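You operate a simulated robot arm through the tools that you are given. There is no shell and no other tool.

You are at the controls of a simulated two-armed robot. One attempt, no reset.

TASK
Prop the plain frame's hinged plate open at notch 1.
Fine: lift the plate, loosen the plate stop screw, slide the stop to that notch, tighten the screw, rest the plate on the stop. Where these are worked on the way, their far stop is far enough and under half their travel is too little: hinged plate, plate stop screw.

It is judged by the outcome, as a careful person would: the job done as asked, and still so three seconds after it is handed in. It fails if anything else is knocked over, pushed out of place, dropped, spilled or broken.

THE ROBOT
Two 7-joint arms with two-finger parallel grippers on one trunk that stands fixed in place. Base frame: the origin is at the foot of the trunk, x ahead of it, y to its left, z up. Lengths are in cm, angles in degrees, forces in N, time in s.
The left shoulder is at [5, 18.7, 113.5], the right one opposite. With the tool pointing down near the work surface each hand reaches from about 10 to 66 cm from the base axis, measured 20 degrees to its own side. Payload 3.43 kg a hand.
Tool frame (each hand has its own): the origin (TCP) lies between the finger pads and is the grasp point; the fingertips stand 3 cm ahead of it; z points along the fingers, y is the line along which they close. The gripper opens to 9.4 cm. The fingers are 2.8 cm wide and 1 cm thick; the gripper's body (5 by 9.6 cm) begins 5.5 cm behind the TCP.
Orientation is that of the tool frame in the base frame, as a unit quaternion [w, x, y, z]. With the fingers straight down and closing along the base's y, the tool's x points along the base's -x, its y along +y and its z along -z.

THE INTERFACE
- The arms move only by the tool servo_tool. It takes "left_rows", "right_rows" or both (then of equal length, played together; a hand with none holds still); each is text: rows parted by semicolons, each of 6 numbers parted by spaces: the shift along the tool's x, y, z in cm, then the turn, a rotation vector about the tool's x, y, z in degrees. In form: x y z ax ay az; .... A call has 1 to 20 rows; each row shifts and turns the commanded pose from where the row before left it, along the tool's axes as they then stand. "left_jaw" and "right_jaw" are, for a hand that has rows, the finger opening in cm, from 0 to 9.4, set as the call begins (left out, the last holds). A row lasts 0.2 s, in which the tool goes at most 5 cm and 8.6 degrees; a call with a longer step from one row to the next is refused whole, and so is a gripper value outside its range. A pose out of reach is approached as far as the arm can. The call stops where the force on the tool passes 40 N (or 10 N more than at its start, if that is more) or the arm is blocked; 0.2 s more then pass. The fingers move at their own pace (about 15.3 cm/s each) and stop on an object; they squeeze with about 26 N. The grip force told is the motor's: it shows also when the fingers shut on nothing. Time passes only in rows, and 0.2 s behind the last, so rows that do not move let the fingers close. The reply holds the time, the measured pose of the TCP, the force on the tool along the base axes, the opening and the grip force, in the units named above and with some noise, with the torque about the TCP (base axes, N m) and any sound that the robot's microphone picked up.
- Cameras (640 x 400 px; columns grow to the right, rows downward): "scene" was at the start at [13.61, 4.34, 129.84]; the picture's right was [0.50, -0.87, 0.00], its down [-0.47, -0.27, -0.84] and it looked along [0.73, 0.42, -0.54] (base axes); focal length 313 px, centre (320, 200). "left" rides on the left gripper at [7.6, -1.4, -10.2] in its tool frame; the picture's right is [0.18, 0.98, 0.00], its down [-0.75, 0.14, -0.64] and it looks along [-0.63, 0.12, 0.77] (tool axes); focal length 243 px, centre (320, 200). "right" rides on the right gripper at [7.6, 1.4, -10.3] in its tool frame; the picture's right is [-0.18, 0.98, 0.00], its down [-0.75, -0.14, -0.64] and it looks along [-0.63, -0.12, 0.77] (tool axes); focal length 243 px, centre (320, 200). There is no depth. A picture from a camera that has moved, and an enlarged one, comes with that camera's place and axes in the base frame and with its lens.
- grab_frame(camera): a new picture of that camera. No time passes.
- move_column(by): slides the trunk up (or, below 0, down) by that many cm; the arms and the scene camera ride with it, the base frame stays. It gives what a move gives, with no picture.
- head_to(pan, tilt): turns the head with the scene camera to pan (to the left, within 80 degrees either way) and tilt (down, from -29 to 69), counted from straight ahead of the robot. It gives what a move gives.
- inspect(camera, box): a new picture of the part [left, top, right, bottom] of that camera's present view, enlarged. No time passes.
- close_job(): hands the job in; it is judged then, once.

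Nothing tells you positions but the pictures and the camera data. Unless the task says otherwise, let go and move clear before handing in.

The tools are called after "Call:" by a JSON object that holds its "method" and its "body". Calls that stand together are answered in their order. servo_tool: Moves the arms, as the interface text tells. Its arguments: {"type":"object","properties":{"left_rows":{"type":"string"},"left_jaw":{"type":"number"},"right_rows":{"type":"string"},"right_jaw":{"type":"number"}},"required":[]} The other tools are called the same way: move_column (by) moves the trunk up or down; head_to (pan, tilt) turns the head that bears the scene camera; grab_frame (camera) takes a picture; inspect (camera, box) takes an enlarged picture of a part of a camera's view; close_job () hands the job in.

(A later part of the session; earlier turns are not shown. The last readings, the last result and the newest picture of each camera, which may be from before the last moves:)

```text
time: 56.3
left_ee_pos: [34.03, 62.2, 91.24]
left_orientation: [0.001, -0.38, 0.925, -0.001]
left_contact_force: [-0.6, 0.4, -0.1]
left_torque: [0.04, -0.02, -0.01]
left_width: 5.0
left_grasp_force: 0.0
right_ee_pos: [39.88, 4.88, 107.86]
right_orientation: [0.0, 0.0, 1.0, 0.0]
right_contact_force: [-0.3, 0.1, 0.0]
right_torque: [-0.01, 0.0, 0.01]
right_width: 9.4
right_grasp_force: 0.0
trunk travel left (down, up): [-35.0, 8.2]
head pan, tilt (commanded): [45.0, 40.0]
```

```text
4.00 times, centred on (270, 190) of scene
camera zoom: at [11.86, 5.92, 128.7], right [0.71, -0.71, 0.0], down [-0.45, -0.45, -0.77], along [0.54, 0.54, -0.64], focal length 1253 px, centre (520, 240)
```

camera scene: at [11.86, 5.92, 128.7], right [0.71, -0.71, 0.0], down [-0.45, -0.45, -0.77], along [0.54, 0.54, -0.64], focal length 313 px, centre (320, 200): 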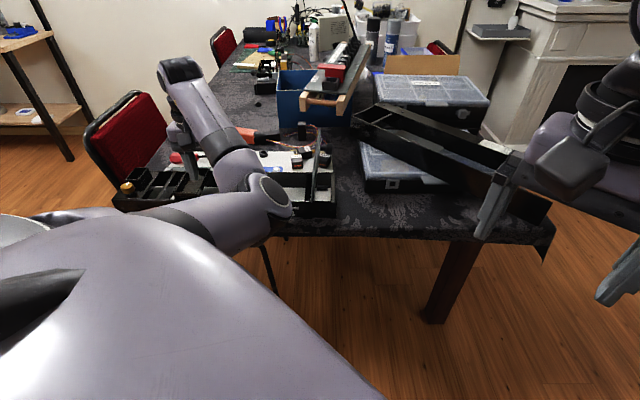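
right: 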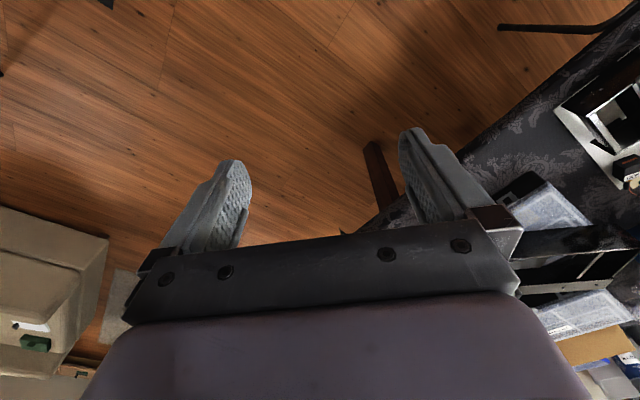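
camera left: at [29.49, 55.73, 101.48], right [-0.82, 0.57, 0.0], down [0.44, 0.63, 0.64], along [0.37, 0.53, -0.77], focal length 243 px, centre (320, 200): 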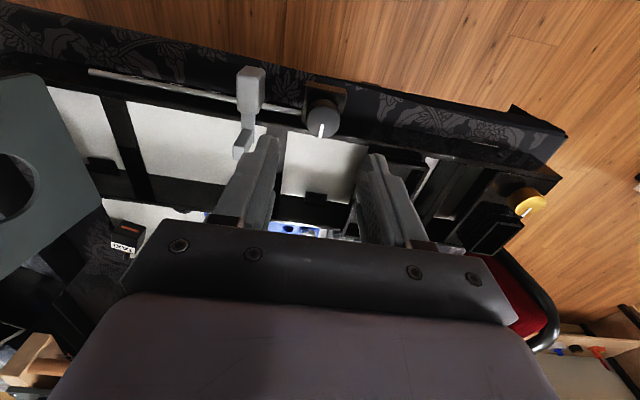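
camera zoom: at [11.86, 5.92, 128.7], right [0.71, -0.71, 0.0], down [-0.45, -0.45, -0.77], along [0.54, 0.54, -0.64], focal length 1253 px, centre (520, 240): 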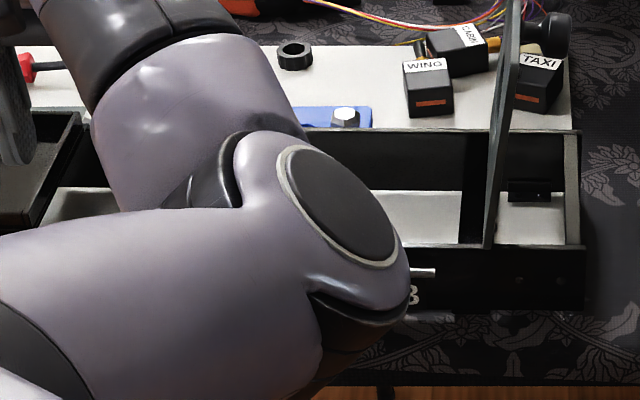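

The pointer is now about 205° from its start, so the screw is fully loose. The stop's upright finger is at about p=-13.9, q=70.7; I'll move over it at safe height and check alignment.

Call:
{"method": "servo_tool", "body": {"left_rows": "-0.8 -2 0 0 0 0; -0.8 -2 0 0 0 0; -0.8 -2 0 0 0 0; 0 0 0 0 0 0", "left_jaw": 5}}

Call:
{"method": "grab_frame", "body": {"camera": "left"}}

Call:
{"method": "inspect", "body": {"camera": "left", "box": [224, 70, 416, 190]}}

Call:
{"method": "grab_frame", "body": {"camera": "scene"}}

```text
time: 57.3
left_ee_pos: [39.97, 59.69, 91.3]
left_orientation: [0.001, -0.381, 0.924, -0.001]
left_contact_force: [0.3, -0.2, -0.9]
left_torque: [0.01, -0.03, -0.03]
left_width: 4.99
left_grasp_force: 0.0
right_ee_pos: [40.08, 4.98, 107.82]
right_orientation: [0.0, 0.0, 1.0, 0.0]
right_contact_force: [-1.2, -0.1, 0.0]
right_torque: [0.0, 0.04, 0.02]
right_width: 9.42
right_grasp_force: 0.2
trunk travel left (down, up): [-35.0, 8.2]
head pan, tilt (commanded): [45.0, 40.0]
```

```text
taken
camera left: at [35.56, 53.17, 101.55], right [-0.82, 0.57, 0.0], down [0.43, 0.63, 0.64], along [0.36, 0.53, -0.77], focal length 243 px, centre (320, 200)
```

left: 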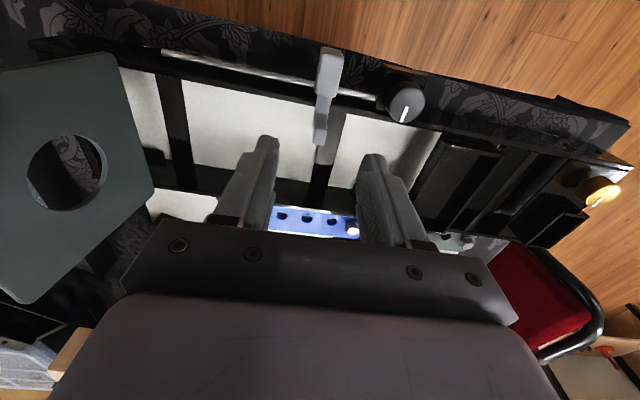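

```text
3.33 times, centred on (320, 130) of left
camera zoom: at [35.56, 53.17, 101.55], right [-0.82, 0.57, 0.0], down [0.43, 0.63, 0.64], along [0.36, 0.53, -0.77], focal length 809 px, centre (320, 433)
```

zoom: 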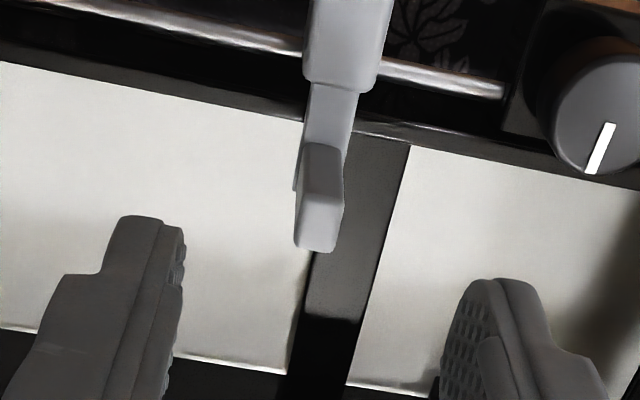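

```text
taken
camera scene: at [11.87, 5.92, 128.7], right [0.71, -0.71, 0.0], down [-0.45, -0.45, -0.77], along [0.54, 0.54, -0.64], focal length 313 px, centre (320, 200)
```

scene: 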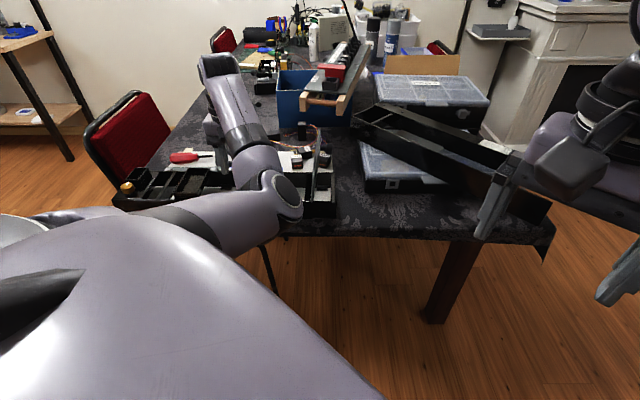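

The fingers straddle the stop's upright. Descending.

Call:
{"method": "servo_tool", "body": {"left_rows": "0 0 2 0 0 0; 0 0 2 0 0 0; 0 0 1.6 0 0 0; 0 0 1 0 0 0; 0 0 0 0 0 0"}}

Call:
{"method": "grab_frame", "body": {"camera": "left"}}

```text
time: 58.5
left_ee_pos: [39.89, 59.72, 84.69]
left_orientation: [0.001, -0.382, 0.924, -0.001]
left_contact_force: [-0.5, -0.2, 0.3]
left_torque: [0.0, -0.02, -0.02]
left_width: 5.01
left_grasp_force: 0.0
right_ee_pos: [40.01, 4.83, 107.84]
right_orientation: [0.0, 0.0, 1.0, -0.001]
right_contact_force: [0.5, -0.8, 0.0]
right_torque: [0.03, -0.03, 0.02]
right_width: 9.41
right_grasp_force: 0.0
trunk travel left (down, up): [-35.0, 8.2]
head pan, tilt (commanded): [45.0, 40.0]
```

```text
taken
camera left: at [35.42, 53.25, 94.92], right [-0.82, 0.57, 0.0], down [0.43, 0.63, 0.64], along [0.36, 0.53, -0.77], focal length 243 px, centre (320, 200)
```

left: 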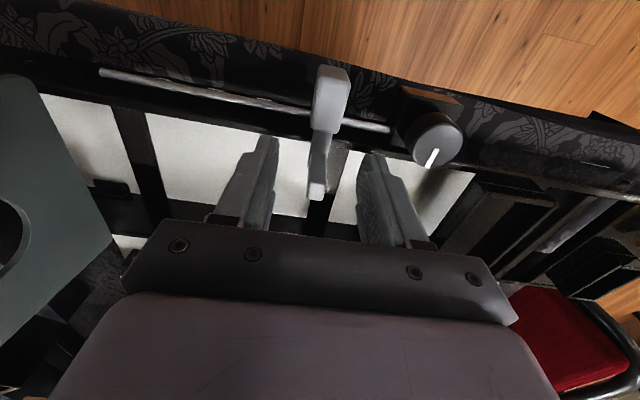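

Call:
{"method": "servo_tool", "body": {"left_rows": "0 0 0 0 0 0; 0 0 0 0 0 0; 0 0 0 0 0 0", "left_jaw": 0}}

Call:
{"method": "servo_tool", "body": {"left_rows": "0.008 -0.5 0 0 0 0; 0.008 -0.5 0 0 0 0; 0 0 0 0 0 0"}}

Call:
{"method": "grab_frame", "body": {"camera": "left"}}

```text
time: 59.3
left_ee_pos: [39.78, 59.55, 84.62]
left_orientation: [0.001, -0.381, 0.925, -0.001]
left_contact_force: [4.0, -4.5, -0.5]
left_torque: [0.11, -0.14, -0.06]
left_width: 1.45
left_grasp_force: 25.7
right_ee_pos: [40.06, 4.73, 107.87]
right_orientation: [0.0, 0.0, 1.0, 0.001]
right_contact_force: [-0.9, 0.3, -0.4]
right_torque: [-0.01, -0.03, 0.02]
right_width: 9.39
right_grasp_force: 0.1
trunk travel left (down, up): [-35.0, 8.2]
head pan, tilt (commanded): [45.0, 40.0]
```

```text
time: 60.1
left_ee_pos: [40.58, 58.85, 84.79]
left_orientation: [0.0, -0.382, 0.924, 0.0]
left_contact_force: [2.7, 3.1, -0.2]
left_torque: [-0.44, 0.37, 0.01]
left_width: 1.47
left_grasp_force: 25.7
right_ee_pos: [40.03, 4.91, 107.88]
right_orientation: [0.0, -0.001, 1.0, 0.0]
right_contact_force: [0.7, 0.0, -0.5]
right_torque: [-0.03, 0.03, 0.02]
right_width: 9.44
right_grasp_force: 0.0
trunk travel left (down, up): [-35.0, 8.2]
head pan, tilt (commanded): [45.0, 40.0]
```

```text
taken
camera left: at [36.12, 52.51, 94.92], right [-0.82, 0.57, 0.0], down [0.43, 0.63, 0.64], along [0.36, 0.53, -0.77], focal length 243 px, centre (320, 200)
```

left: 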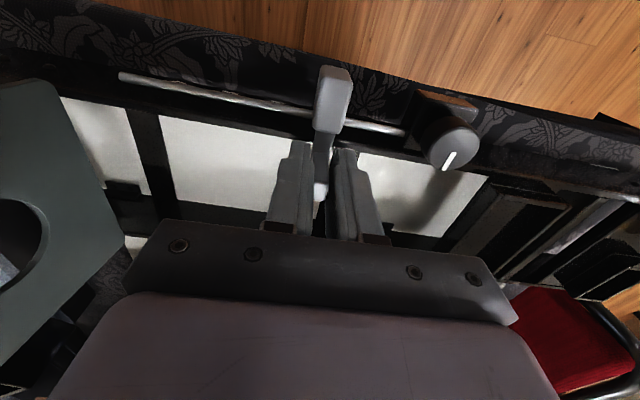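

The stop slides on the rail while the frame stays put. Continuing to notch 1.

Call:
{"method": "servo_tool", "body": {"left_rows": "0.008 -0.5 0 0 0 0; 0.008 -0.5 0 0 0 0; 0.008 -0.5 0 0 0 0; 0.008 -0.5 0 0 0 0; 0 0 0 0 0 0"}}

Call:
{"method": "servo_tool", "body": {"left_rows": "0.008 -0.4 0 0 0 0; 0.008 -0.4 0 0 0 0; 0.008 -0.4 0 0 0 0; 0 0 0 0 0 0"}}

Call:
{"method": "grab_frame", "body": {"camera": "left"}}

Call:
{"method": "grab_frame", "body": {"camera": "scene"}}

```text
time: 61.3
left_ee_pos: [41.98, 57.5, 84.68]
left_orientation: [0.001, -0.381, 0.924, -0.001]
left_contact_force: [-1.3, -0.5, 0.4]
left_torque: [0.42, -0.47, 0.01]
left_width: 1.45
left_grasp_force: 25.8
right_ee_pos: [40.01, 4.85, 107.77]
right_orientation: [0.0, 0.0, 1.0, 0.0]
right_contact_force: [-0.3, -0.2, 0.4]
right_torque: [0.02, 0.0, 0.01]
right_width: 9.4
right_grasp_force: 0.1
trunk travel left (down, up): [-35.0, 8.2]
head pan, tilt (commanded): [45.0, 40.0]
```

```text
time: 62.3
left_ee_pos: [42.75, 56.58, 84.67]
left_orientation: [0.0, -0.381, 0.925, -0.001]
left_contact_force: [2.0, 1.2, 1.3]
left_torque: [-0.45, 0.42, -0.05]
left_width: 1.44
left_grasp_force: 26.2
right_ee_pos: [40.07, 4.92, 107.81]
right_orientation: [0.0, 0.0, 1.0, -0.001]
right_contact_force: [0.1, -0.2, 0.3]
right_torque: [0.0, 0.02, -0.02]
right_width: 9.43
right_grasp_force: 0.1
trunk travel left (down, up): [-35.0, 8.2]
head pan, tilt (commanded): [45.0, 40.0]
```

```text
taken
camera left: at [38.45, 50.11, 94.93], right [-0.82, 0.57, 0.0], down [0.43, 0.63, 0.64], along [0.36, 0.53, -0.77], focal length 243 px, centre (320, 200)
```

left: 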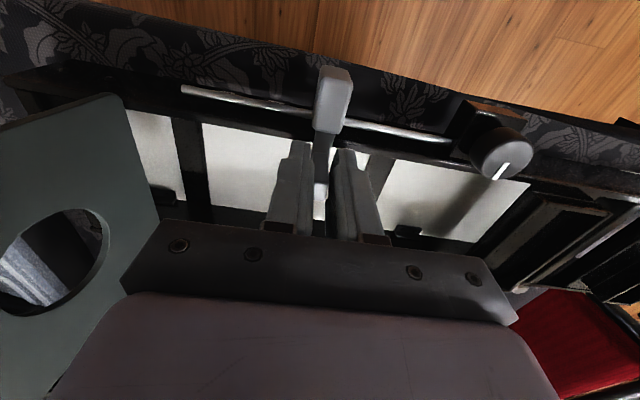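

```text
taken
camera scene: at [11.89, 5.93, 128.7], right [0.71, -0.71, 0.0], down [-0.45, -0.45, -0.77], along [0.54, 0.54, -0.64], focal length 313 px, centre (320, 200)
```

scene: 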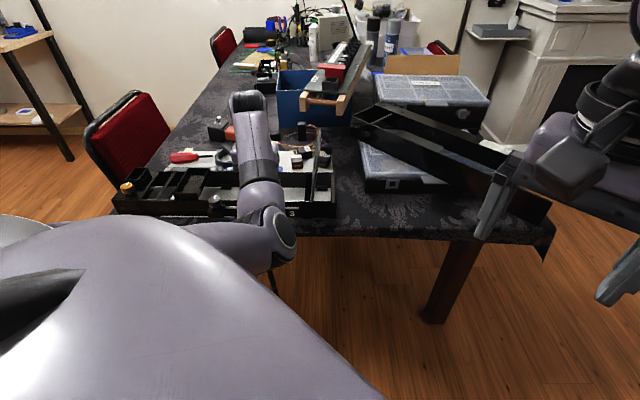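

The stop has moved 4.2 cm, which should be notch 1. I'll release it, rise, and check it against the "1" in the scene view.

Call:
{"method": "servo_tool", "body": {"left_rows": "0 0 0 0 0 0; 0 0 0 0 0 0; 0 0 -2 0 0 0; 0 0 -2 0 0 0; 0 0 -2 0 0 0; 0 0 -2 0 0 0; 0 0 -2 0 0 0; 1 3 0 0 0 0; 1 3 0 0 0 0; 1 3 0 0 0 0; 0 1.5 0 0 0 0; 0 0 0 0 0 0", "left_jaw": 5}}

Call:
{"method": "grab_frame", "body": {"camera": "scene"}}

Call:
{"method": "grab_frame", "body": {"camera": "left"}}

```text
time: 64.9
left_ee_pos: [33.3, 61.95, 94.55]
left_orientation: [0.0, -0.382, 0.924, -0.001]
left_contact_force: [0.1, -0.3, -0.4]
left_torque: [-0.04, 0.03, -0.02]
left_width: 5.0
left_grasp_force: 0.1
right_ee_pos: [40.05, 4.81, 107.86]
right_orientation: [0.0, -0.001, 1.0, -0.001]
right_contact_force: [-0.2, -0.6, -0.3]
right_torque: [0.03, 0.02, 0.02]
right_width: 9.37
right_grasp_force: 0.0
trunk travel left (down, up): [-35.0, 8.2]
head pan, tilt (commanded): [45.0, 40.0]
```

```text
taken
camera scene: at [11.86, 5.92, 128.7], right [0.71, -0.71, 0.0], down [-0.45, -0.45, -0.77], along [0.54, 0.54, -0.64], focal length 313 px, centre (320, 200)
```

scene: 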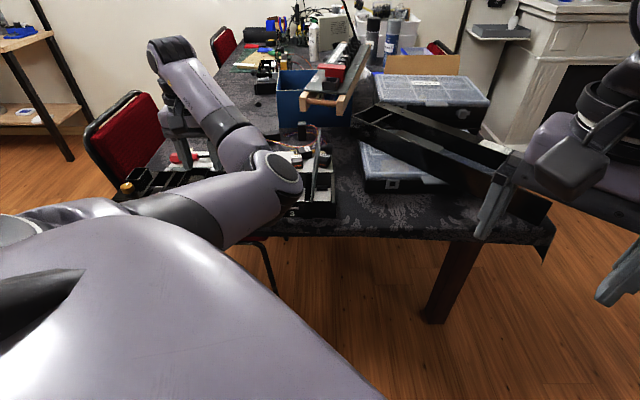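

```text
taken
camera left: at [28.88, 55.48, 104.81], right [-0.82, 0.57, 0.0], down [0.43, 0.63, 0.64], along [0.36, 0.53, -0.77], focal length 243 px, centre (320, 200)
```

left: 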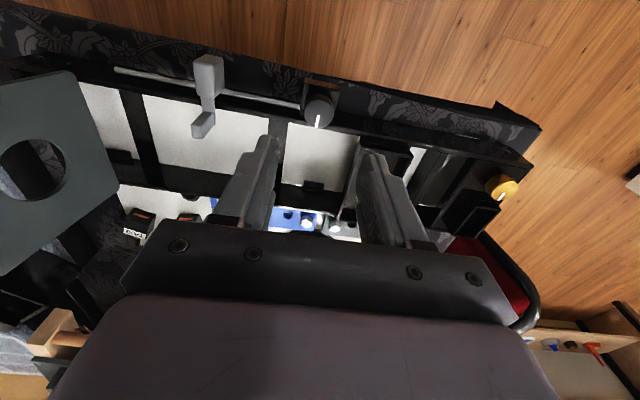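

The elbow still hides the numbers, so I'll pull the hand up and back toward the robot for a clear look.

Call:
{"method": "servo_tool", "body": {"left_rows": "1 0 -2.5 0 0 0; 2 0 -3 0 0 0; 2 1 -3 0 0 0; 2 1 -3 0 0 0; 2 1 -2 0 0 0; 1 1 -1 0 0 0; 0 0 0 0 0 0"}}

Call:
{"method": "grab_frame", "body": {"camera": "scene"}}

```text
time: 66.5
left_ee_pos: [23.34, 57.67, 108.98]
left_orientation: [0.0, -0.382, 0.924, -0.002]
left_contact_force: [0.5, 0.0, 0.0]
left_torque: [0.02, -0.03, 0.01]
left_width: 4.98
left_grasp_force: 0.2
right_ee_pos: [40.1, 4.88, 107.88]
right_orientation: [0.0, 0.0, 1.0, 0.0]
right_contact_force: [0.5, 0.4, 0.5]
right_torque: [0.0, 0.0, -0.01]
right_width: 9.4
right_grasp_force: 0.0
trunk travel left (down, up): [-35.0, 8.2]
head pan, tilt (commanded): [45.0, 40.0]
```

```text
taken
camera scene: at [11.86, 5.92, 128.7], right [0.71, -0.71, 0.0], down [-0.45, -0.45, -0.77], along [0.54, 0.54, -0.64], focal length 313 px, centre (320, 200)
```

scene: 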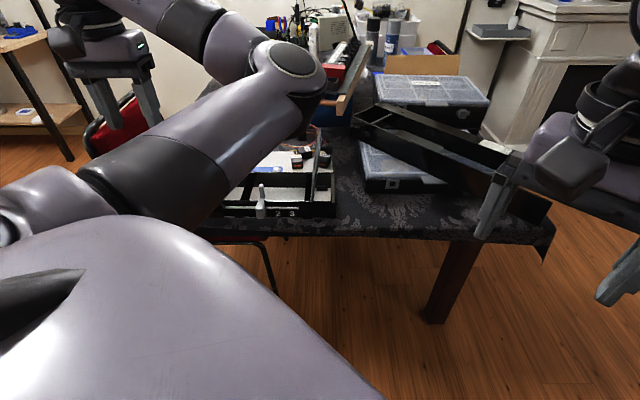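

Now the stop and numbers are visible; zooming in to check alignment.

Call:
{"method": "inspect", "body": {"camera": "scene", "box": [240, 160, 336, 220]}}

Call:
{"method": "inspect", "body": {"camera": "scene", "box": [190, 140, 350, 240]}}

```text
6.67 times, centred on (288, 190) of scene
camera zoom: at [11.86, 5.92, 128.7], right [0.71, -0.71, 0.0], down [-0.45, -0.45, -0.77], along [0.54, 0.54, -0.64], focal length 2088 px, centre (533, 267)
```

zoom: 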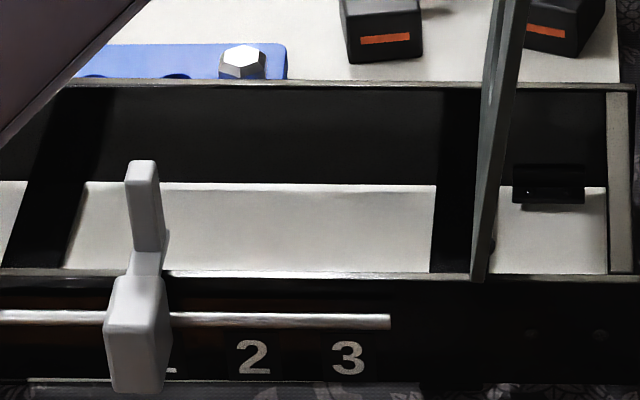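

```text
4.00 times, centred on (270, 190) of scene
camera zoom: at [11.86, 5.92, 128.7], right [0.71, -0.71, 0.0], down [-0.45, -0.45, -0.77], along [0.54, 0.54, -0.64], focal length 1253 px, centre (520, 240)
```

zoom: 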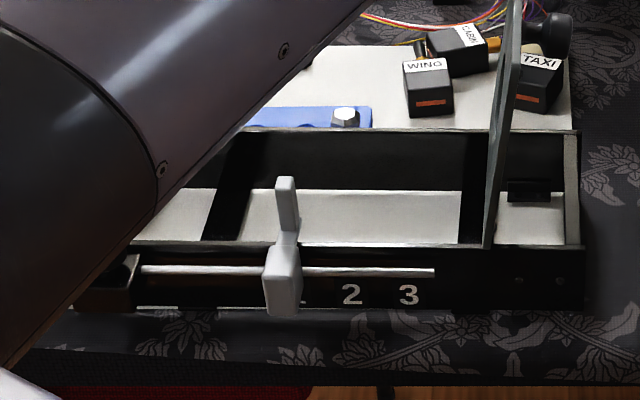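

The stop's block is centred on the "1" (hiding it), midway alignment within about a millimetre. Next: tighten the screw — back over the knob and wind the wrist counter-clockwise so I can turn it clockwise ~205°.

Call:
{"method": "servo_tool", "body": {"left_rows": "-1.73 -0.72 2.2 0 0 0; -1.73 -0.72 2.2 0 0 0; -1.73 -0.72 2.2 0 0 0; -1.73 -0.72 2.2 0 0 0; -1.73 -0.72 2.2 0 0 0; -1.73 -0.72 2.2 0 0 0; 0 0 0 0 0 0", "left_jaw": 5}}

Call:
{"method": "servo_tool", "body": {"left_rows": "0 0 0 0 0 -8.2; 0 0 0 0 0 -8.2; 0 0 0 0 0 -8.2; 0 0 0 0 0 -8.2; 0 0 0 0 0 -8.2; 0 0 0 0 0 -8.2; 0 0 0 0 0 -8.2; 0 0 0 0 0 -8.2; 0 0 0 0 0 -8.2; 0 0 0 0 0 -8.2; 0 0 0 0 0 -8.2; 0 0 0 0 0 -8.2; 0 0 0 0 0 -8.2; 0 0 0 0 0 -8.2; 0 0 0 0 0 -8.2; 0 0 0 0 0 -8.2; 0 0 0 0 0 0"}}

Call:
{"method": "grab_frame", "body": {"camera": "left"}}

Call:
{"method": "grab_frame", "body": {"camera": "scene"}}

```text
time: 68.1
left_ee_pos: [33.94, 61.94, 95.9]
left_orientation: [0.0, -0.382, 0.924, -0.001]
left_contact_force: [0.4, -0.7, -0.3]
left_torque: [-0.04, 0.01, 0.01]
left_width: 4.96
left_grasp_force: 0.0
right_ee_pos: [40.12, 4.82, 107.85]
right_orientation: [0.001, 0.0, 1.0, 0.001]
right_contact_force: [0.0, -0.7, -0.5]
right_torque: [0.0, -0.03, 0.01]
right_width: 9.38
right_grasp_force: 0.1
trunk travel left (down, up): [-35.0, 8.2]
head pan, tilt (commanded): [45.0, 40.0]
```

```text
time: 71.7
left_ee_pos: [33.74, 62.0, 95.85]
left_orientation: [0.0, 0.999, -0.033, 0.001]
left_contact_force: [-0.2, 0.8, -0.4]
left_torque: [0.04, -0.01, -0.02]
left_width: 5.0
left_grasp_force: 0.0
right_ee_pos: [40.08, 4.86, 107.84]
right_orientation: [0.0, 0.0, 1.0, 0.0]
right_contact_force: [0.3, -0.5, -0.1]
right_torque: [0.0, 0.01, -0.02]
right_width: 9.4
right_grasp_force: 0.0
trunk travel left (down, up): [-35.0, 8.2]
head pan, tilt (commanded): [45.0, 40.0]
```

```text
taken
camera left: at [41.48, 62.83, 106.19], right [0.12, -0.99, 0.0], down [-0.76, -0.09, 0.64], along [-0.64, -0.08, -0.77], focal length 243 px, centre (320, 200)
```

left: 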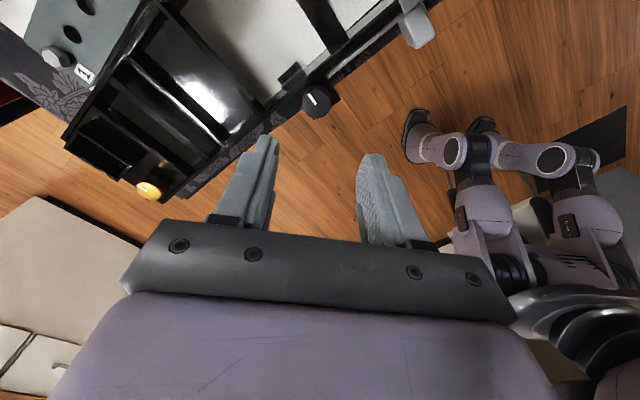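

```text
taken
camera scene: at [11.86, 5.92, 128.7], right [0.71, -0.71, 0.0], down [-0.45, -0.45, -0.77], along [0.54, 0.54, -0.64], focal length 313 px, centre (320, 200)
```

scene: 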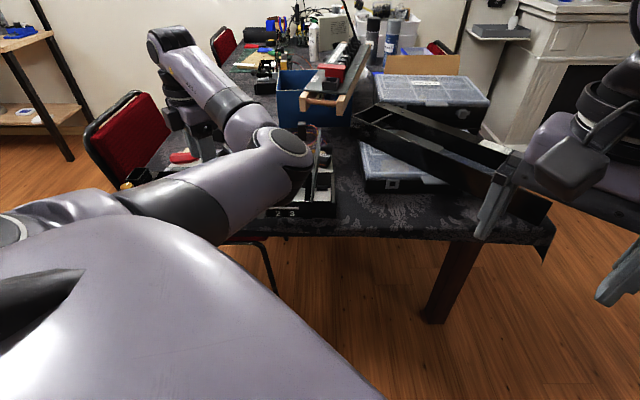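

Call:
{"method": "inspect", "body": {"camera": "left", "box": [256, 60, 384, 140]}}

```text
5.00 times, centred on (320, 100) of left
camera zoom: at [41.48, 62.83, 106.19], right [0.12, -0.99, 0.0], down [-0.76, -0.09, 0.64], along [-0.64, -0.08, -0.77], focal length 1213 px, centre (320, 700)
```

zoom: 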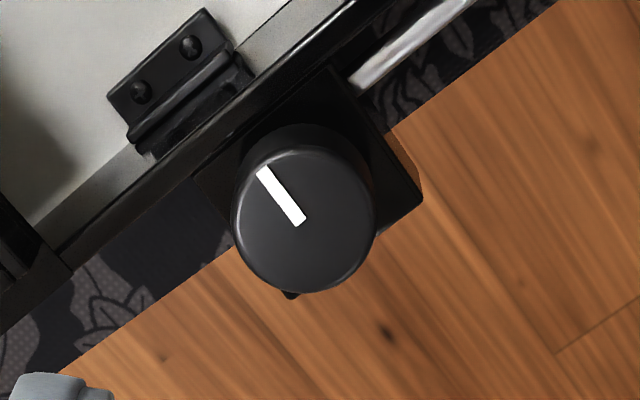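

Call:
{"method": "servo_tool", "body": {"left_rows": "0.02 -0.1 2 0 0 0; 0.02 -0.1 2 0 0 0; 0.02 -0.1 2 0 0 0; 0.02 -0.04 2 0 0 0; 0 0 2 0 0 0; 0 0 0 0 0 0"}}

Call:
{"method": "inspect", "body": {"camera": "left", "box": [240, 90, 400, 190]}}

```text
time: 73.1
left_ee_pos: [33.95, 62.19, 85.84]
left_orientation: [0.0, 0.999, -0.034, 0.001]
left_contact_force: [0.0, 0.2, 0.0]
left_torque: [-0.02, -0.03, -0.02]
left_width: 5.01
left_grasp_force: 0.1
right_ee_pos: [39.96, 4.78, 107.69]
right_orientation: [0.0, -0.001, 1.0, 0.0]
right_contact_force: [-0.2, -0.6, 0.1]
right_torque: [-0.01, -0.03, 0.01]
right_width: 9.41
right_grasp_force: 0.0
trunk travel left (down, up): [-35.0, 8.2]
head pan, tilt (commanded): [45.0, 40.0]
```

```text
4.00 times, centred on (320, 140) of left
camera zoom: at [41.61, 63.04, 96.07], right [0.12, -0.99, 0.0], down [-0.76, -0.09, 0.64], along [-0.64, -0.08, -0.77], focal length 970 px, centre (320, 440)
```

zoom: 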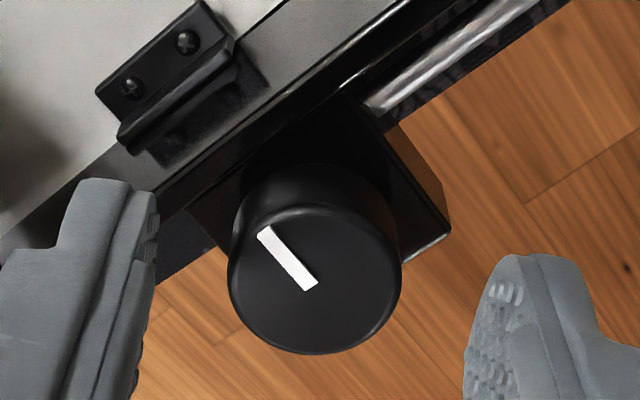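

Well centred. Lower and grip.

Call:
{"method": "servo_tool", "body": {"left_rows": "0 -0.03 0.9 0 0 0; 0 -0.03 0.8 0 0 0; 0 0 0 0 0 0"}}

Call:
{"method": "servo_tool", "body": {"left_rows": "0 0 0 0 0 0; 0 0 0 0 0 0; 0 0 0 0 0 0", "left_jaw": 0}}

Call:
{"method": "servo_tool", "body": {"left_rows": "0 0 0 0 0 8; 0 0 0 0 0 8; 0 0 0 0 0 8; 0 0 0 0 0 8; 0 0 0 0 0 0"}}

Call:
{"method": "inspect", "body": {"camera": "left", "box": [240, 90, 400, 190]}}

```text
time: 73.9
left_ee_pos: [33.91, 62.37, 84.11]
left_orientation: [0.0, 0.999, -0.035, 0.001]
left_contact_force: [0.1, 0.2, -0.5]
left_torque: [-0.01, 0.0, -0.01]
left_width: 4.99
left_grasp_force: 0.2
right_ee_pos: [39.94, 4.86, 107.83]
right_orientation: [0.0, 0.0, 1.0, 0.0]
right_contact_force: [-0.2, -0.3, 0.4]
right_torque: [-0.03, 0.02, 0.0]
right_width: 9.43
right_grasp_force: 0.0
trunk travel left (down, up): [-35.0, 8.2]
head pan, tilt (commanded): [45.0, 40.0]
```

```text
time: 74.7
left_ee_pos: [33.98, 62.36, 84.02]
left_orientation: [0.001, 0.999, -0.035, 0.0]
left_contact_force: [-1.8, -5.1, 0.9]
left_torque: [-0.11, -0.07, 0.01]
left_width: 2.76
left_grasp_force: 26.3
right_ee_pos: [39.9, 4.88, 107.76]
right_orientation: [0.001, 0.0, 1.0, 0.0]
right_contact_force: [1.2, -0.6, -0.4]
right_torque: [-0.03, 0.0, -0.01]
right_width: 9.38
right_grasp_force: 0.0
trunk travel left (down, up): [-35.0, 8.2]
head pan, tilt (commanded): [45.0, 40.0]
```

```text
time: 75.9
left_ee_pos: [33.85, 62.42, 84.12]
left_orientation: [0.002, 0.951, -0.31, 0.0]
left_contact_force: [-1.2, -2.4, 0.2]
left_torque: [0.13, 0.18, -0.01]
left_width: 2.74
left_grasp_force: 26.0
right_ee_pos: [39.97, 4.82, 107.88]
right_orientation: [0.0, 0.0, 1.0, 0.0]
right_contact_force: [0.9, 0.4, 0.9]
right_torque: [0.01, 0.0, 0.01]
right_width: 9.39
right_grasp_force: 0.1
trunk travel left (down, up): [-35.0, 8.2]
head pan, tilt (commanded): [45.0, 40.0]
```

```text
4.00 times, centred on (320, 140) of left
camera zoom: at [40.83, 59.0, 94.39], right [-0.43, -0.9, 0.0], down [-0.69, 0.33, 0.64], along [-0.58, 0.27, -0.77], focal length 970 px, centre (320, 440)
```

zoom: 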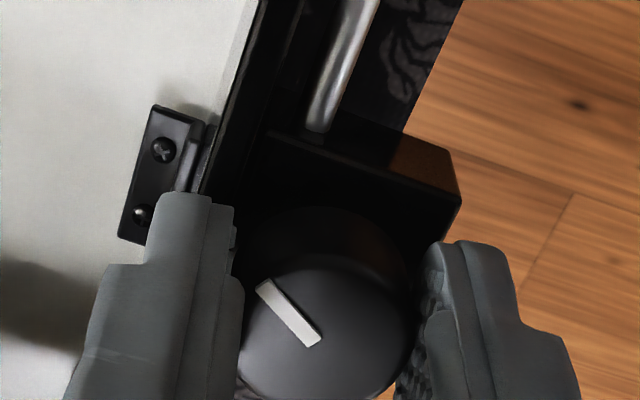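

The knob turns clockwise with the hand. Continuing to tighten.

Call:
{"method": "servo_tool", "body": {"left_rows": "0 0 0 0 0 8; 0 0 0 0 0 8; 0 0 0 0 0 8; 0 0 0 0 0 8; 0 0 0 0 0 8; 0 0 0 0 0 8; 0 0 0 0 0 8; 0 0 0 0 0 8; 0 0 0 0 0 0"}}

Call:
{"method": "servo_tool", "body": {"left_rows": "0 0 0 0 0 8; 0 0 0 0 0 8; 0 0 0 0 0 8; 0 0 0 0 0 8; 0 0 0 0 0 8; 0 0 0 0 0 8; 0 0 0 0 0 8; 0 0 0 0 0 8; 0 0 0 0 0 0"}}

Call:
{"method": "inspect", "body": {"camera": "left", "box": [240, 90, 400, 190]}}

Call:
{"method": "inspect", "body": {"camera": "scene", "box": [110, 90, 350, 240]}}

```text
time: 77.9
left_ee_pos: [33.89, 62.29, 84.23]
left_orientation: [0.0, -0.642, 0.767, -0.001]
left_contact_force: [-1.3, -2.3, 0.3]
left_torque: [-0.12, 0.03, 0.03]
left_width: 2.78
left_grasp_force: 26.3
right_ee_pos: [40.04, 5.01, 107.81]
right_orientation: [0.0, 0.0, 1.0, 0.001]
right_contact_force: [-0.4, 0.0, 0.4]
right_torque: [-0.02, -0.02, -0.01]
right_width: 9.4
right_grasp_force: 0.1
trunk travel left (down, up): [-35.0, 8.2]
head pan, tilt (commanded): [45.0, 40.0]
```

```text
time: 79.9
left_ee_pos: [33.93, 62.28, 84.14]
left_orientation: [0.001, -0.138, 0.99, -0.001]
left_contact_force: [-0.9, 2.8, 0.2]
left_torque: [0.17, 0.23, -0.02]
left_width: 2.78
left_grasp_force: 25.7
right_ee_pos: [40.07, 4.89, 107.83]
right_orientation: [0.0, 0.0, 1.0, 0.0]
right_contact_force: [0.3, 0.0, 0.0]
right_torque: [0.0, -0.03, 0.0]
right_width: 9.41
right_grasp_force: 0.0
trunk travel left (down, up): [-35.0, 8.2]
head pan, tilt (commanded): [45.0, 40.0]
```

```text
4.00 times, centred on (320, 140) of left
camera zoom: at [26.94, 58.86, 94.4], right [-0.45, 0.89, 0.0], down [0.69, 0.34, 0.64], along [0.58, 0.29, -0.77], focal length 970 px, centre (320, 440)
```

zoom: 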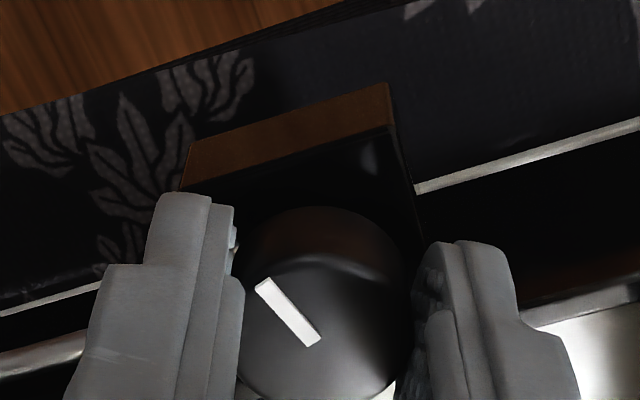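

```text
2.67 times, centred on (230, 165) of scene
camera zoom: at [11.91, 6.05, 128.68], right [0.71, -0.71, 0.0], down [-0.45, -0.46, -0.77], along [0.54, 0.54, -0.64], focal length 835 px, centre (560, 293)
```

zoom: 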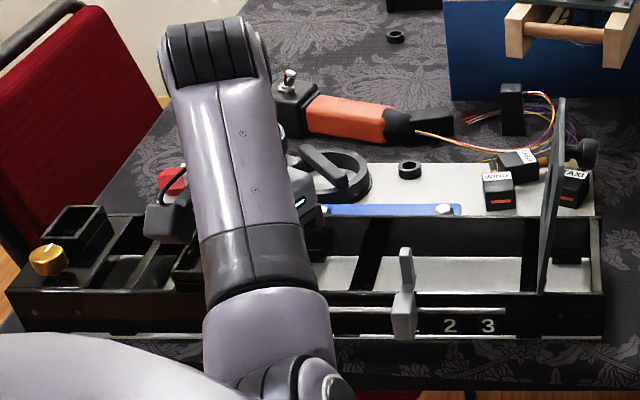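

160° so far, stop still at "1". Continuing until torque shows it's tight.

Call:
{"method": "servo_tool", "body": {"left_rows": "0 0 0 0 0 8; 0 0 0 0 0 8; 0 0 0 0 0 8; 0 0 0 0 0 0"}}

Call:
{"method": "servo_tool", "body": {"left_rows": "0 0 0 0 0 8; 0 0 0 0 0 8; 0 0 0 0 0 0"}}

Call:
{"method": "inspect", "body": {"camera": "left", "box": [240, 90, 400, 190]}}

```text
time: 80.9
left_ee_pos: [33.9, 62.38, 84.12]
left_orientation: [0.001, 0.07, 0.998, -0.001]
left_contact_force: [1.1, 4.7, -0.5]
left_torque: [0.04, -0.41, -0.03]
left_width: 2.75
left_grasp_force: 26.0
right_ee_pos: [40.09, 4.82, 107.83]
right_orientation: [0.0, 0.0, 1.0, 0.0]
right_contact_force: [0.6, 0.0, 0.7]
right_torque: [0.01, 0.0, -0.02]
right_width: 9.41
right_grasp_force: 0.0
trunk travel left (down, up): [-35.0, 8.2]
head pan, tilt (commanded): [45.0, 40.0]
```

```text
time: 81.7
left_ee_pos: [33.86, 62.25, 84.19]
left_orientation: [0.001, 0.208, 0.978, -0.001]
left_contact_force: [0.3, 2.6, 0.4]
left_torque: [0.04, 0.04, 0.28]
left_width: 2.75
left_grasp_force: 26.0
right_ee_pos: [40.02, 4.88, 107.78]
right_orientation: [-0.001, 0.001, 1.0, 0.0]
right_contact_force: [-0.5, 0.5, 0.1]
right_torque: [0.03, 0.02, -0.01]
right_width: 9.41
right_grasp_force: 0.1
trunk travel left (down, up): [-35.0, 8.2]
head pan, tilt (commanded): [45.0, 40.0]
```

```text
4.00 times, centred on (320, 140) of left
camera zoom: at [26.32, 64.1, 94.41], right [0.23, 0.97, 0.0], down [0.75, -0.18, 0.64], along [0.62, -0.15, -0.77], focal length 970 px, centre (320, 440)
```

zoom: 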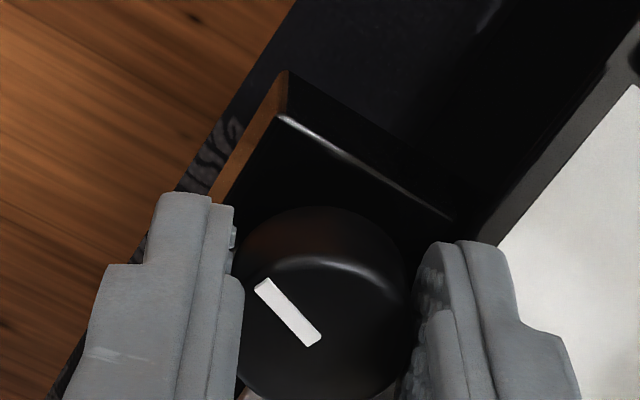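

Torque is now 0.28 N·m, which suggests it is reaching tight. One more small turn to confirm it slips rather than turns.

Call:
{"method": "servo_tool", "body": {"left_rows": "0 0 0 0 0 6; 0 0 0 0 0 0"}}

Call:
{"method": "inspect", "body": {"camera": "left", "box": [240, 90, 400, 190]}}

Call:
{"method": "servo_tool", "body": {"left_rows": "0 0 0 0 0 6; 0 0 0 0 0 0"}}

Call:
{"method": "inspect", "body": {"camera": "left", "box": [240, 90, 400, 190]}}

Call:
{"method": "inspect", "body": {"camera": "scene", "box": [190, 140, 350, 240]}}

```text
time: 82.3
left_ee_pos: [33.85, 62.3, 84.14]
left_orientation: [0.001, 0.259, 0.966, 0.0]
left_contact_force: [1.2, 4.1, 1.0]
left_torque: [-0.01, 0.18, 0.21]
left_width: 2.72
left_grasp_force: 26.0
right_ee_pos: [40.01, 4.94, 107.86]
right_orientation: [-0.001, 0.001, 1.0, 0.0]
right_contact_force: [-0.7, -0.3, 0.5]
right_torque: [-0.03, -0.03, -0.03]
right_width: 9.38
right_grasp_force: 0.1
trunk travel left (down, up): [-35.0, 8.2]
head pan, tilt (commanded): [45.0, 40.0]
```

```text
4.00 times, centred on (320, 140) of left
camera zoom: at [26.52, 64.87, 94.43], right [0.33, 0.94, 0.0], down [0.72, -0.25, 0.64], along [0.61, -0.21, -0.77], focal length 970 px, centre (320, 440)
```

zoom: 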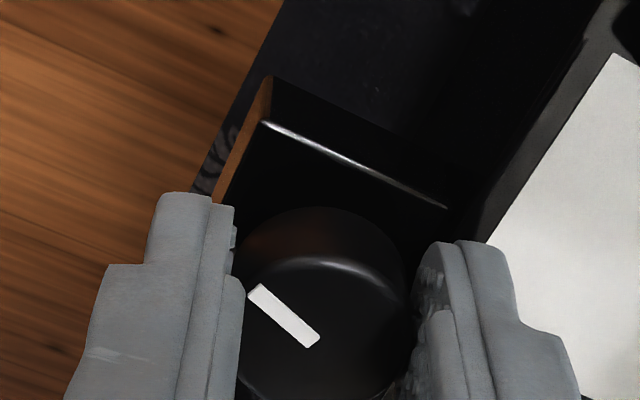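

```text
time: 82.9
left_ee_pos: [33.89, 62.37, 84.08]
left_orientation: [0.001, 0.309, 0.951, 0.001]
left_contact_force: [1.5, 6.7, -0.2]
left_torque: [0.06, -0.13, 0.11]
left_width: 2.76
left_grasp_force: 26.2
right_ee_pos: [39.97, 4.92, 107.85]
right_orientation: [0.0, 0.0, 1.0, 0.0]
right_contact_force: [-0.5, -0.6, -0.2]
right_torque: [0.03, 0.03, -0.02]
right_width: 9.41
right_grasp_force: 0.0
trunk travel left (down, up): [-35.0, 8.2]
head pan, tilt (commanded): [45.0, 40.0]
```

```text
4.00 times, centred on (320, 140) of left
camera zoom: at [26.85, 65.61, 94.43], right [0.43, 0.9, 0.0], down [0.69, -0.33, 0.64], along [0.58, -0.28, -0.77], focal length 970 px, centre (320, 440)
```

zoom: 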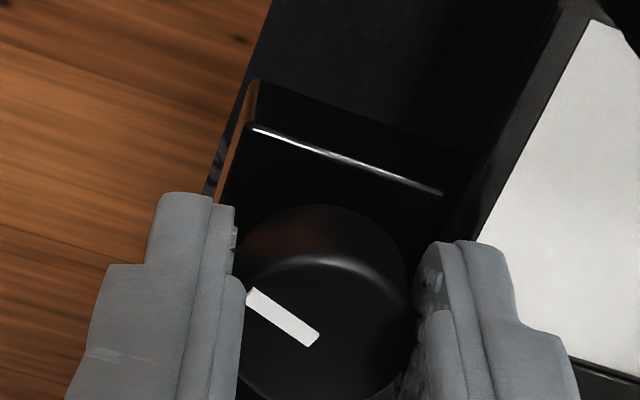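

```text
4.00 times, centred on (270, 190) of scene
camera zoom: at [11.88, 5.99, 128.69], right [0.71, -0.71, 0.0], down [-0.45, -0.46, -0.77], along [0.54, 0.54, -0.64], focal length 1253 px, centre (520, 240)
```

zoom: 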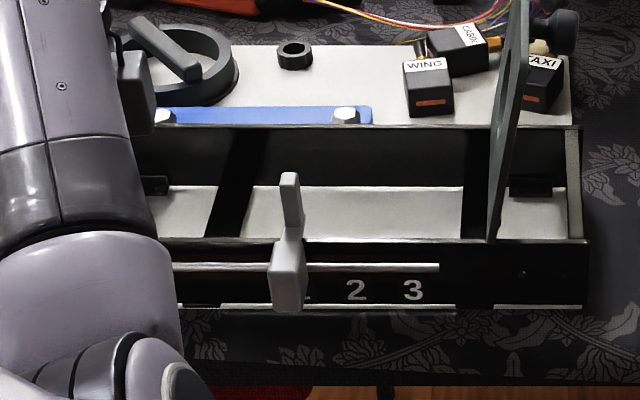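

The mark slips in the grip now and the pointer is back at its original tight direction (~205°), so the screw is tight. Releasing and rising.

Call:
{"method": "servo_tool", "body": {"left_rows": "0 0 0 0 0 -3; 0 0 0 0 0 0; 0 0 0 0 0 0", "left_jaw": 5}}

Call:
{"method": "servo_tool", "body": {"left_rows": "0 0 -1 0 0 0; 0 0 -2 0 0 0; 0 0 -2 0 0 0; 0 0 -2 0 0 0; 0 0 -2 0 0 0; 0 0 -2 0 0 0; 0 0 0 0 0 0"}}

Call:
{"method": "grab_frame", "body": {"camera": "left"}}

Call:
{"method": "grab_frame", "body": {"camera": "scene"}}

Call:
{"method": "inspect", "body": {"camera": "scene", "box": [240, 160, 336, 220]}}

```text
time: 83.7
left_ee_pos: [33.89, 62.2, 84.36]
left_orientation: [0.001, 0.283, 0.959, 0.0]
left_contact_force: [0.3, -0.1, -0.7]
left_torque: [0.03, 0.02, 0.0]
left_width: 4.98
left_grasp_force: 0.1
right_ee_pos: [40.1, 4.92, 107.75]
right_orientation: [0.0, -0.001, 1.0, 0.0]
right_contact_force: [0.5, -0.1, -0.5]
right_torque: [0.03, -0.02, -0.03]
right_width: 9.43
right_grasp_force: 0.1
trunk travel left (down, up): [-35.0, 8.2]
head pan, tilt (commanded): [45.0, 40.0]
```

```text
time: 85.3
left_ee_pos: [33.93, 62.25, 95.33]
left_orientation: [0.002, 0.284, 0.959, 0.0]
left_contact_force: [-0.3, -0.7, -1.2]
left_torque: [-0.02, 0.02, -0.01]
left_width: 4.99
left_grasp_force: 0.0
right_ee_pos: [39.96, 4.75, 107.84]
right_orientation: [-0.001, 0.0, 1.0, 0.0]
right_contact_force: [0.2, -0.4, 0.6]
right_torque: [-0.04, 0.01, -0.01]
right_width: 9.41
right_grasp_force: 0.0
trunk travel left (down, up): [-35.0, 8.2]
head pan, tilt (commanded): [45.0, 40.0]
```

```text
taken
camera left: at [26.62, 65.1, 105.48], right [0.38, 0.92, 0.0], down [0.71, -0.29, 0.64], along [0.59, -0.25, -0.77], focal length 243 px, centre (320, 200)
```

left: 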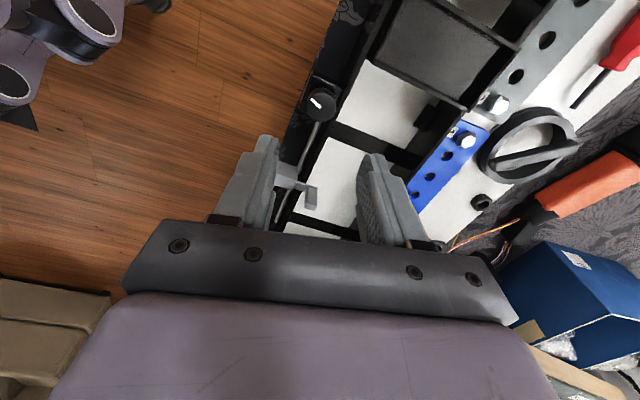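

```text
taken
camera scene: at [11.86, 5.92, 128.69], right [0.71, -0.71, 0.0], down [-0.45, -0.45, -0.77], along [0.54, 0.54, -0.64], focal length 313 px, centre (320, 200)
```

scene: 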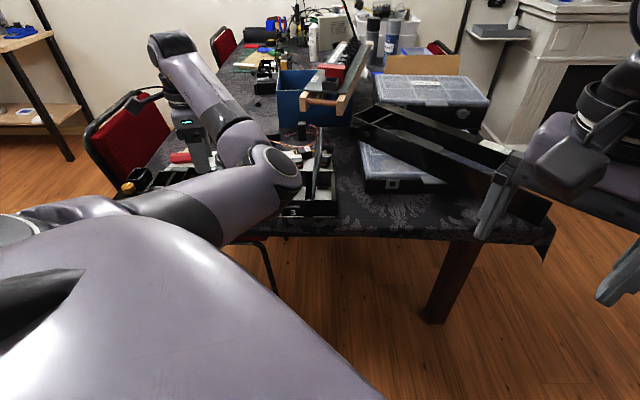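

```text
6.67 times, centred on (288, 190) of scene
camera zoom: at [11.86, 5.92, 128.69], right [0.71, -0.71, 0.0], down [-0.45, -0.45, -0.77], along [0.54, 0.54, -0.64], focal length 2088 px, centre (533, 267)
```

zoom: 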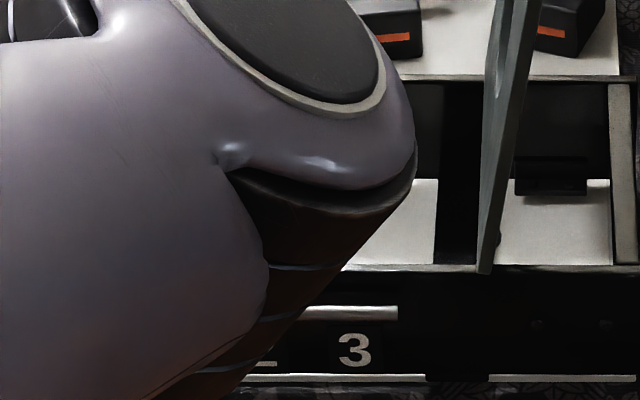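

Screw is tight and the frame is square again. Now back to the plate: I'll retrace the earlier path to re-grip its knob — first rise, square the wrist, and carry the hand right at height.

Call:
{"method": "servo_tool", "body": {"left_rows": "0 0 -2.3 0 0 -7.8; 0 0 -2.3 0 0 -7.8; 0 0 -2.3 0 0 -7.8; 0 0 0 0 0 -7.8; 0 0 0 0 0 -7.8; 0 0 0 0 0 -7.8; 0 0 0 0 0 -7.8; 0 0 0 0 0 -7.8; 0 0 0 0 0 -7.8; 0 0 0 0 0 -7.8; 0 0 0 0 0 0", "left_jaw": 5}}

Call:
{"method": "servo_tool", "body": {"left_rows": "0.43 -2.95 0 0 0 0; 0.43 -2.95 0 0 0 0; 0.43 -2.95 0 0 0 0; 0.43 -2.95 0 0 0 0; 0.43 -2.95 0 0 0 0; 0.43 -2.95 0 0 0 0; 0.43 -2.95 0 0 0 0; 0.43 -2.95 0 0 0 0; 0.43 -2.95 0 0 0 0; 0.43 -2.95 0 0 0 0; 0.43 -2.95 0 0 0 0; 0 0 0 0 0 0"}}

Call:
{"method": "grab_frame", "body": {"camera": "scene"}}

Call:
{"method": "inspect", "body": {"camera": "scene", "box": [190, 140, 350, 240]}}

```text
time: 87.7
left_ee_pos: [33.82, 62.29, 102.14]
left_orientation: [0.0, -0.385, 0.923, -0.001]
left_contact_force: [0.0, 0.8, -0.2]
left_torque: [0.0, -0.03, -0.01]
left_width: 4.99
left_grasp_force: 0.1
right_ee_pos: [40.04, 4.82, 107.89]
right_orientation: [0.0, 0.0, 1.0, 0.0]
right_contact_force: [0.1, -0.3, 0.0]
right_torque: [0.0, 0.05, 0.01]
right_width: 9.42
right_grasp_force: 0.0
trunk travel left (down, up): [-35.0, 8.2]
head pan, tilt (commanded): [45.0, 40.0]
```

```text
time: 90.3
left_ee_pos: [53.62, 36.01, 102.1]
left_orientation: [0.001, -0.384, 0.924, -0.001]
left_contact_force: [0.6, -0.6, 0.1]
left_torque: [-0.03, -0.01, 0.01]
left_width: 5.01
left_grasp_force: 0.0
right_ee_pos: [39.98, 4.91, 107.92]
right_orientation: [0.0, -0.001, 1.0, 0.001]
right_contact_force: [-0.3, -0.1, 1.0]
right_torque: [0.03, -0.01, 0.03]
right_width: 9.43
right_grasp_force: 0.1
trunk travel left (down, up): [-35.0, 8.2]
head pan, tilt (commanded): [45.0, 40.0]
```

```text
taken
camera scene: at [11.86, 5.92, 128.7], right [0.71, -0.71, 0.0], down [-0.45, -0.45, -0.77], along [0.54, 0.54, -0.64], focal length 313 px, centre (320, 200)
```

scene: 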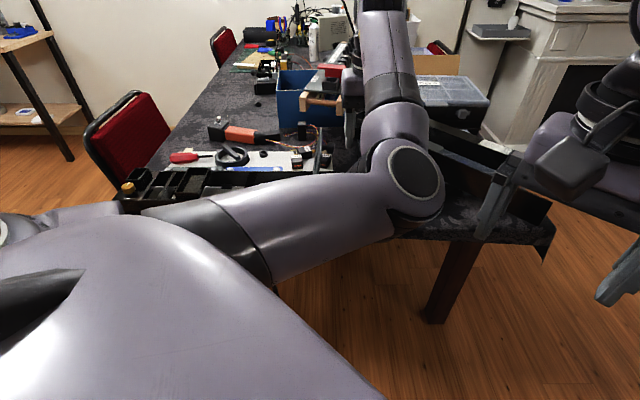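

```text
4.00 times, centred on (270, 190) of scene
camera zoom: at [11.86, 5.92, 128.7], right [0.71, -0.71, 0.0], down [-0.45, -0.45, -0.77], along [0.54, 0.54, -0.64], focal length 1253 px, centre (520, 240)
```

zoom: 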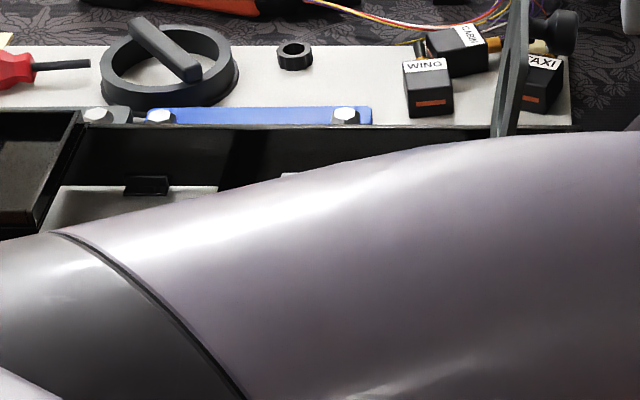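

The left elbow now sits near the right hand, so I'll shift the right arm 15 cm to the right out of the way before continuing.

Call:
{"method": "servo_tool", "body": {"right_rows": "0 -2 0 0 0 0; 0 -3 0 0 0 0; 0 -3 0 0 0 0; 0 -3 0 0 0 0; 0 -3 0 0 0 0; 0 -2 0 0 0 0; 0 0 0 0 0 0"}}

Call:
{"method": "grab_frame", "body": {"camera": "scene"}}

```text
time: 91.9
left_ee_pos: [53.52, 36.01, 102.1]
left_orientation: [0.0, -0.383, 0.924, -0.001]
left_contact_force: [0.9, 0.6, -0.2]
left_torque: [0.01, 0.0, -0.02]
left_width: 5.02
left_grasp_force: 0.1
right_ee_pos: [40.1, -11.1, 107.8]
right_orientation: [0.0, 0.0, 1.0, 0.001]
right_contact_force: [0.7, 0.3, 0.6]
right_torque: [0.02, 0.02, -0.04]
right_width: 9.36
right_grasp_force: 0.0
trunk travel left (down, up): [-35.0, 8.2]
head pan, tilt (commanded): [45.0, 40.0]
```

```text
taken
camera scene: at [11.86, 5.92, 128.7], right [0.71, -0.71, 0.0], down [-0.45, -0.45, -0.77], along [0.54, 0.54, -0.64], focal length 313 px, centre (320, 200)
```

scene: 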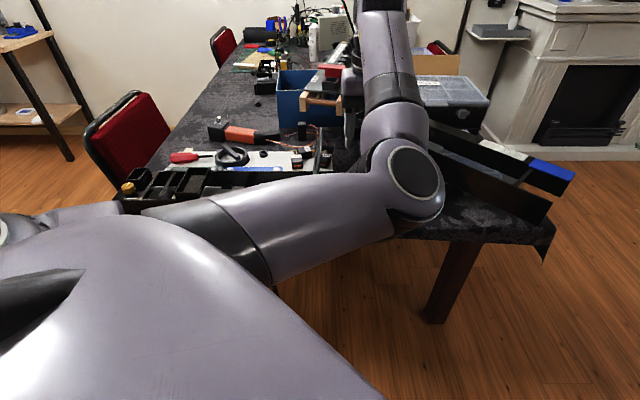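

Call:
{"method": "servo_tool", "body": {"left_rows": "0 0 0 0 -8.35 0; 0 0 0 0 -8.35 0; 0 0 0 0 -8.35 0; 0 0 0 0 -8.35 0; 0 0 0 0 -8.3 0; 0 0 0 0 -8.3 0; 0 0 0 0 0 0"}}

Call:
{"method": "servo_tool", "body": {"left_rows": "0 0 0 -5.144 0 6.128; 0 0 0 -5.144 0 6.128; 0 0 0 -5.144 0 6.128; 0 0 0 -5.144 0 6.128; 0 0 0 -5.144 0 6.128; 0 0 0 -5.144 0 6.128; 0 0 0 0 0 0"}}

Call:
{"method": "grab_frame", "body": {"camera": "scene"}}

Call:
{"method": "grab_frame", "body": {"camera": "left"}}

```text
time: 93.7
left_ee_pos: [52.7, 40.5, 104.55]
left_orientation: [0.409, -0.37, 0.81, 0.2]
left_contact_force: [0.8, 0.1, 0.0]
left_torque: [-0.01, 0.02, 0.03]
left_width: 4.97
left_grasp_force: 0.1
right_ee_pos: [40.13, -11.15, 107.92]
right_orientation: [-0.001, 0.0, 1.0, 0.0]
right_contact_force: [-0.4, -0.7, -0.4]
right_torque: [0.0, 0.0, -0.02]
right_width: 9.41
right_grasp_force: 0.1
trunk travel left (down, up): [-35.0, 8.2]
head pan, tilt (commanded): [45.0, 40.0]
stopped in row 7 (left hand): the arm was blocked; the commanded pose is now the measured one
```

```text
time: 95.3
left_ee_pos: [52.75, 40.33, 104.49]
left_orientation: [0.215, -0.19, 0.804, 0.52]
left_contact_force: [0.2, 0.4, 0.5]
left_torque: [-0.02, -0.02, 0.0]
left_width: 5.0
left_grasp_force: 0.1
right_ee_pos: [40.07, -11.12, 107.85]
right_orientation: [0.0, 0.001, 1.0, 0.0]
right_contact_force: [0.2, -0.2, -0.7]
right_torque: [0.01, 0.01, 0.0]
right_width: 9.38
right_grasp_force: 0.2
trunk travel left (down, up): [-35.0, 8.2]
head pan, tilt (commanded): [45.0, 40.0]
```

```text
taken
camera scene: at [11.86, 5.92, 128.7], right [0.71, -0.71, 0.0], down [-0.45, -0.45, -0.77], along [0.54, 0.54, -0.64], focal length 313 px, centre (320, 200)
```

scene: 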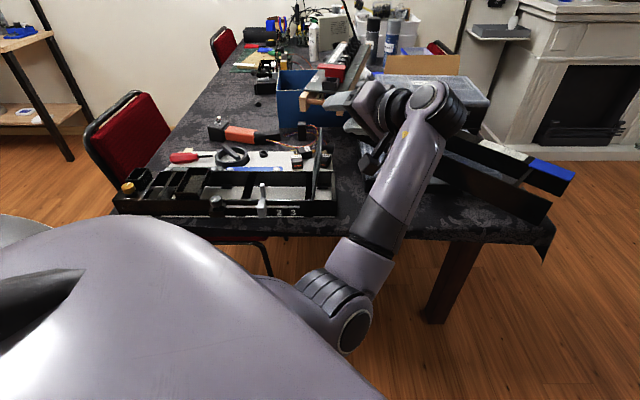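

```text
taken
camera left: at [45.64, 29.66, 102.9], right [-0.67, 0.36, 0.64], down [0.46, -0.47, 0.75], along [0.58, 0.8, 0.15], focal length 243 px, centre (320, 200)
```

left: 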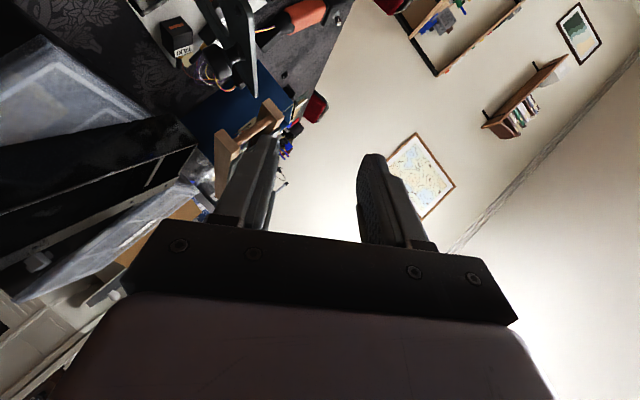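

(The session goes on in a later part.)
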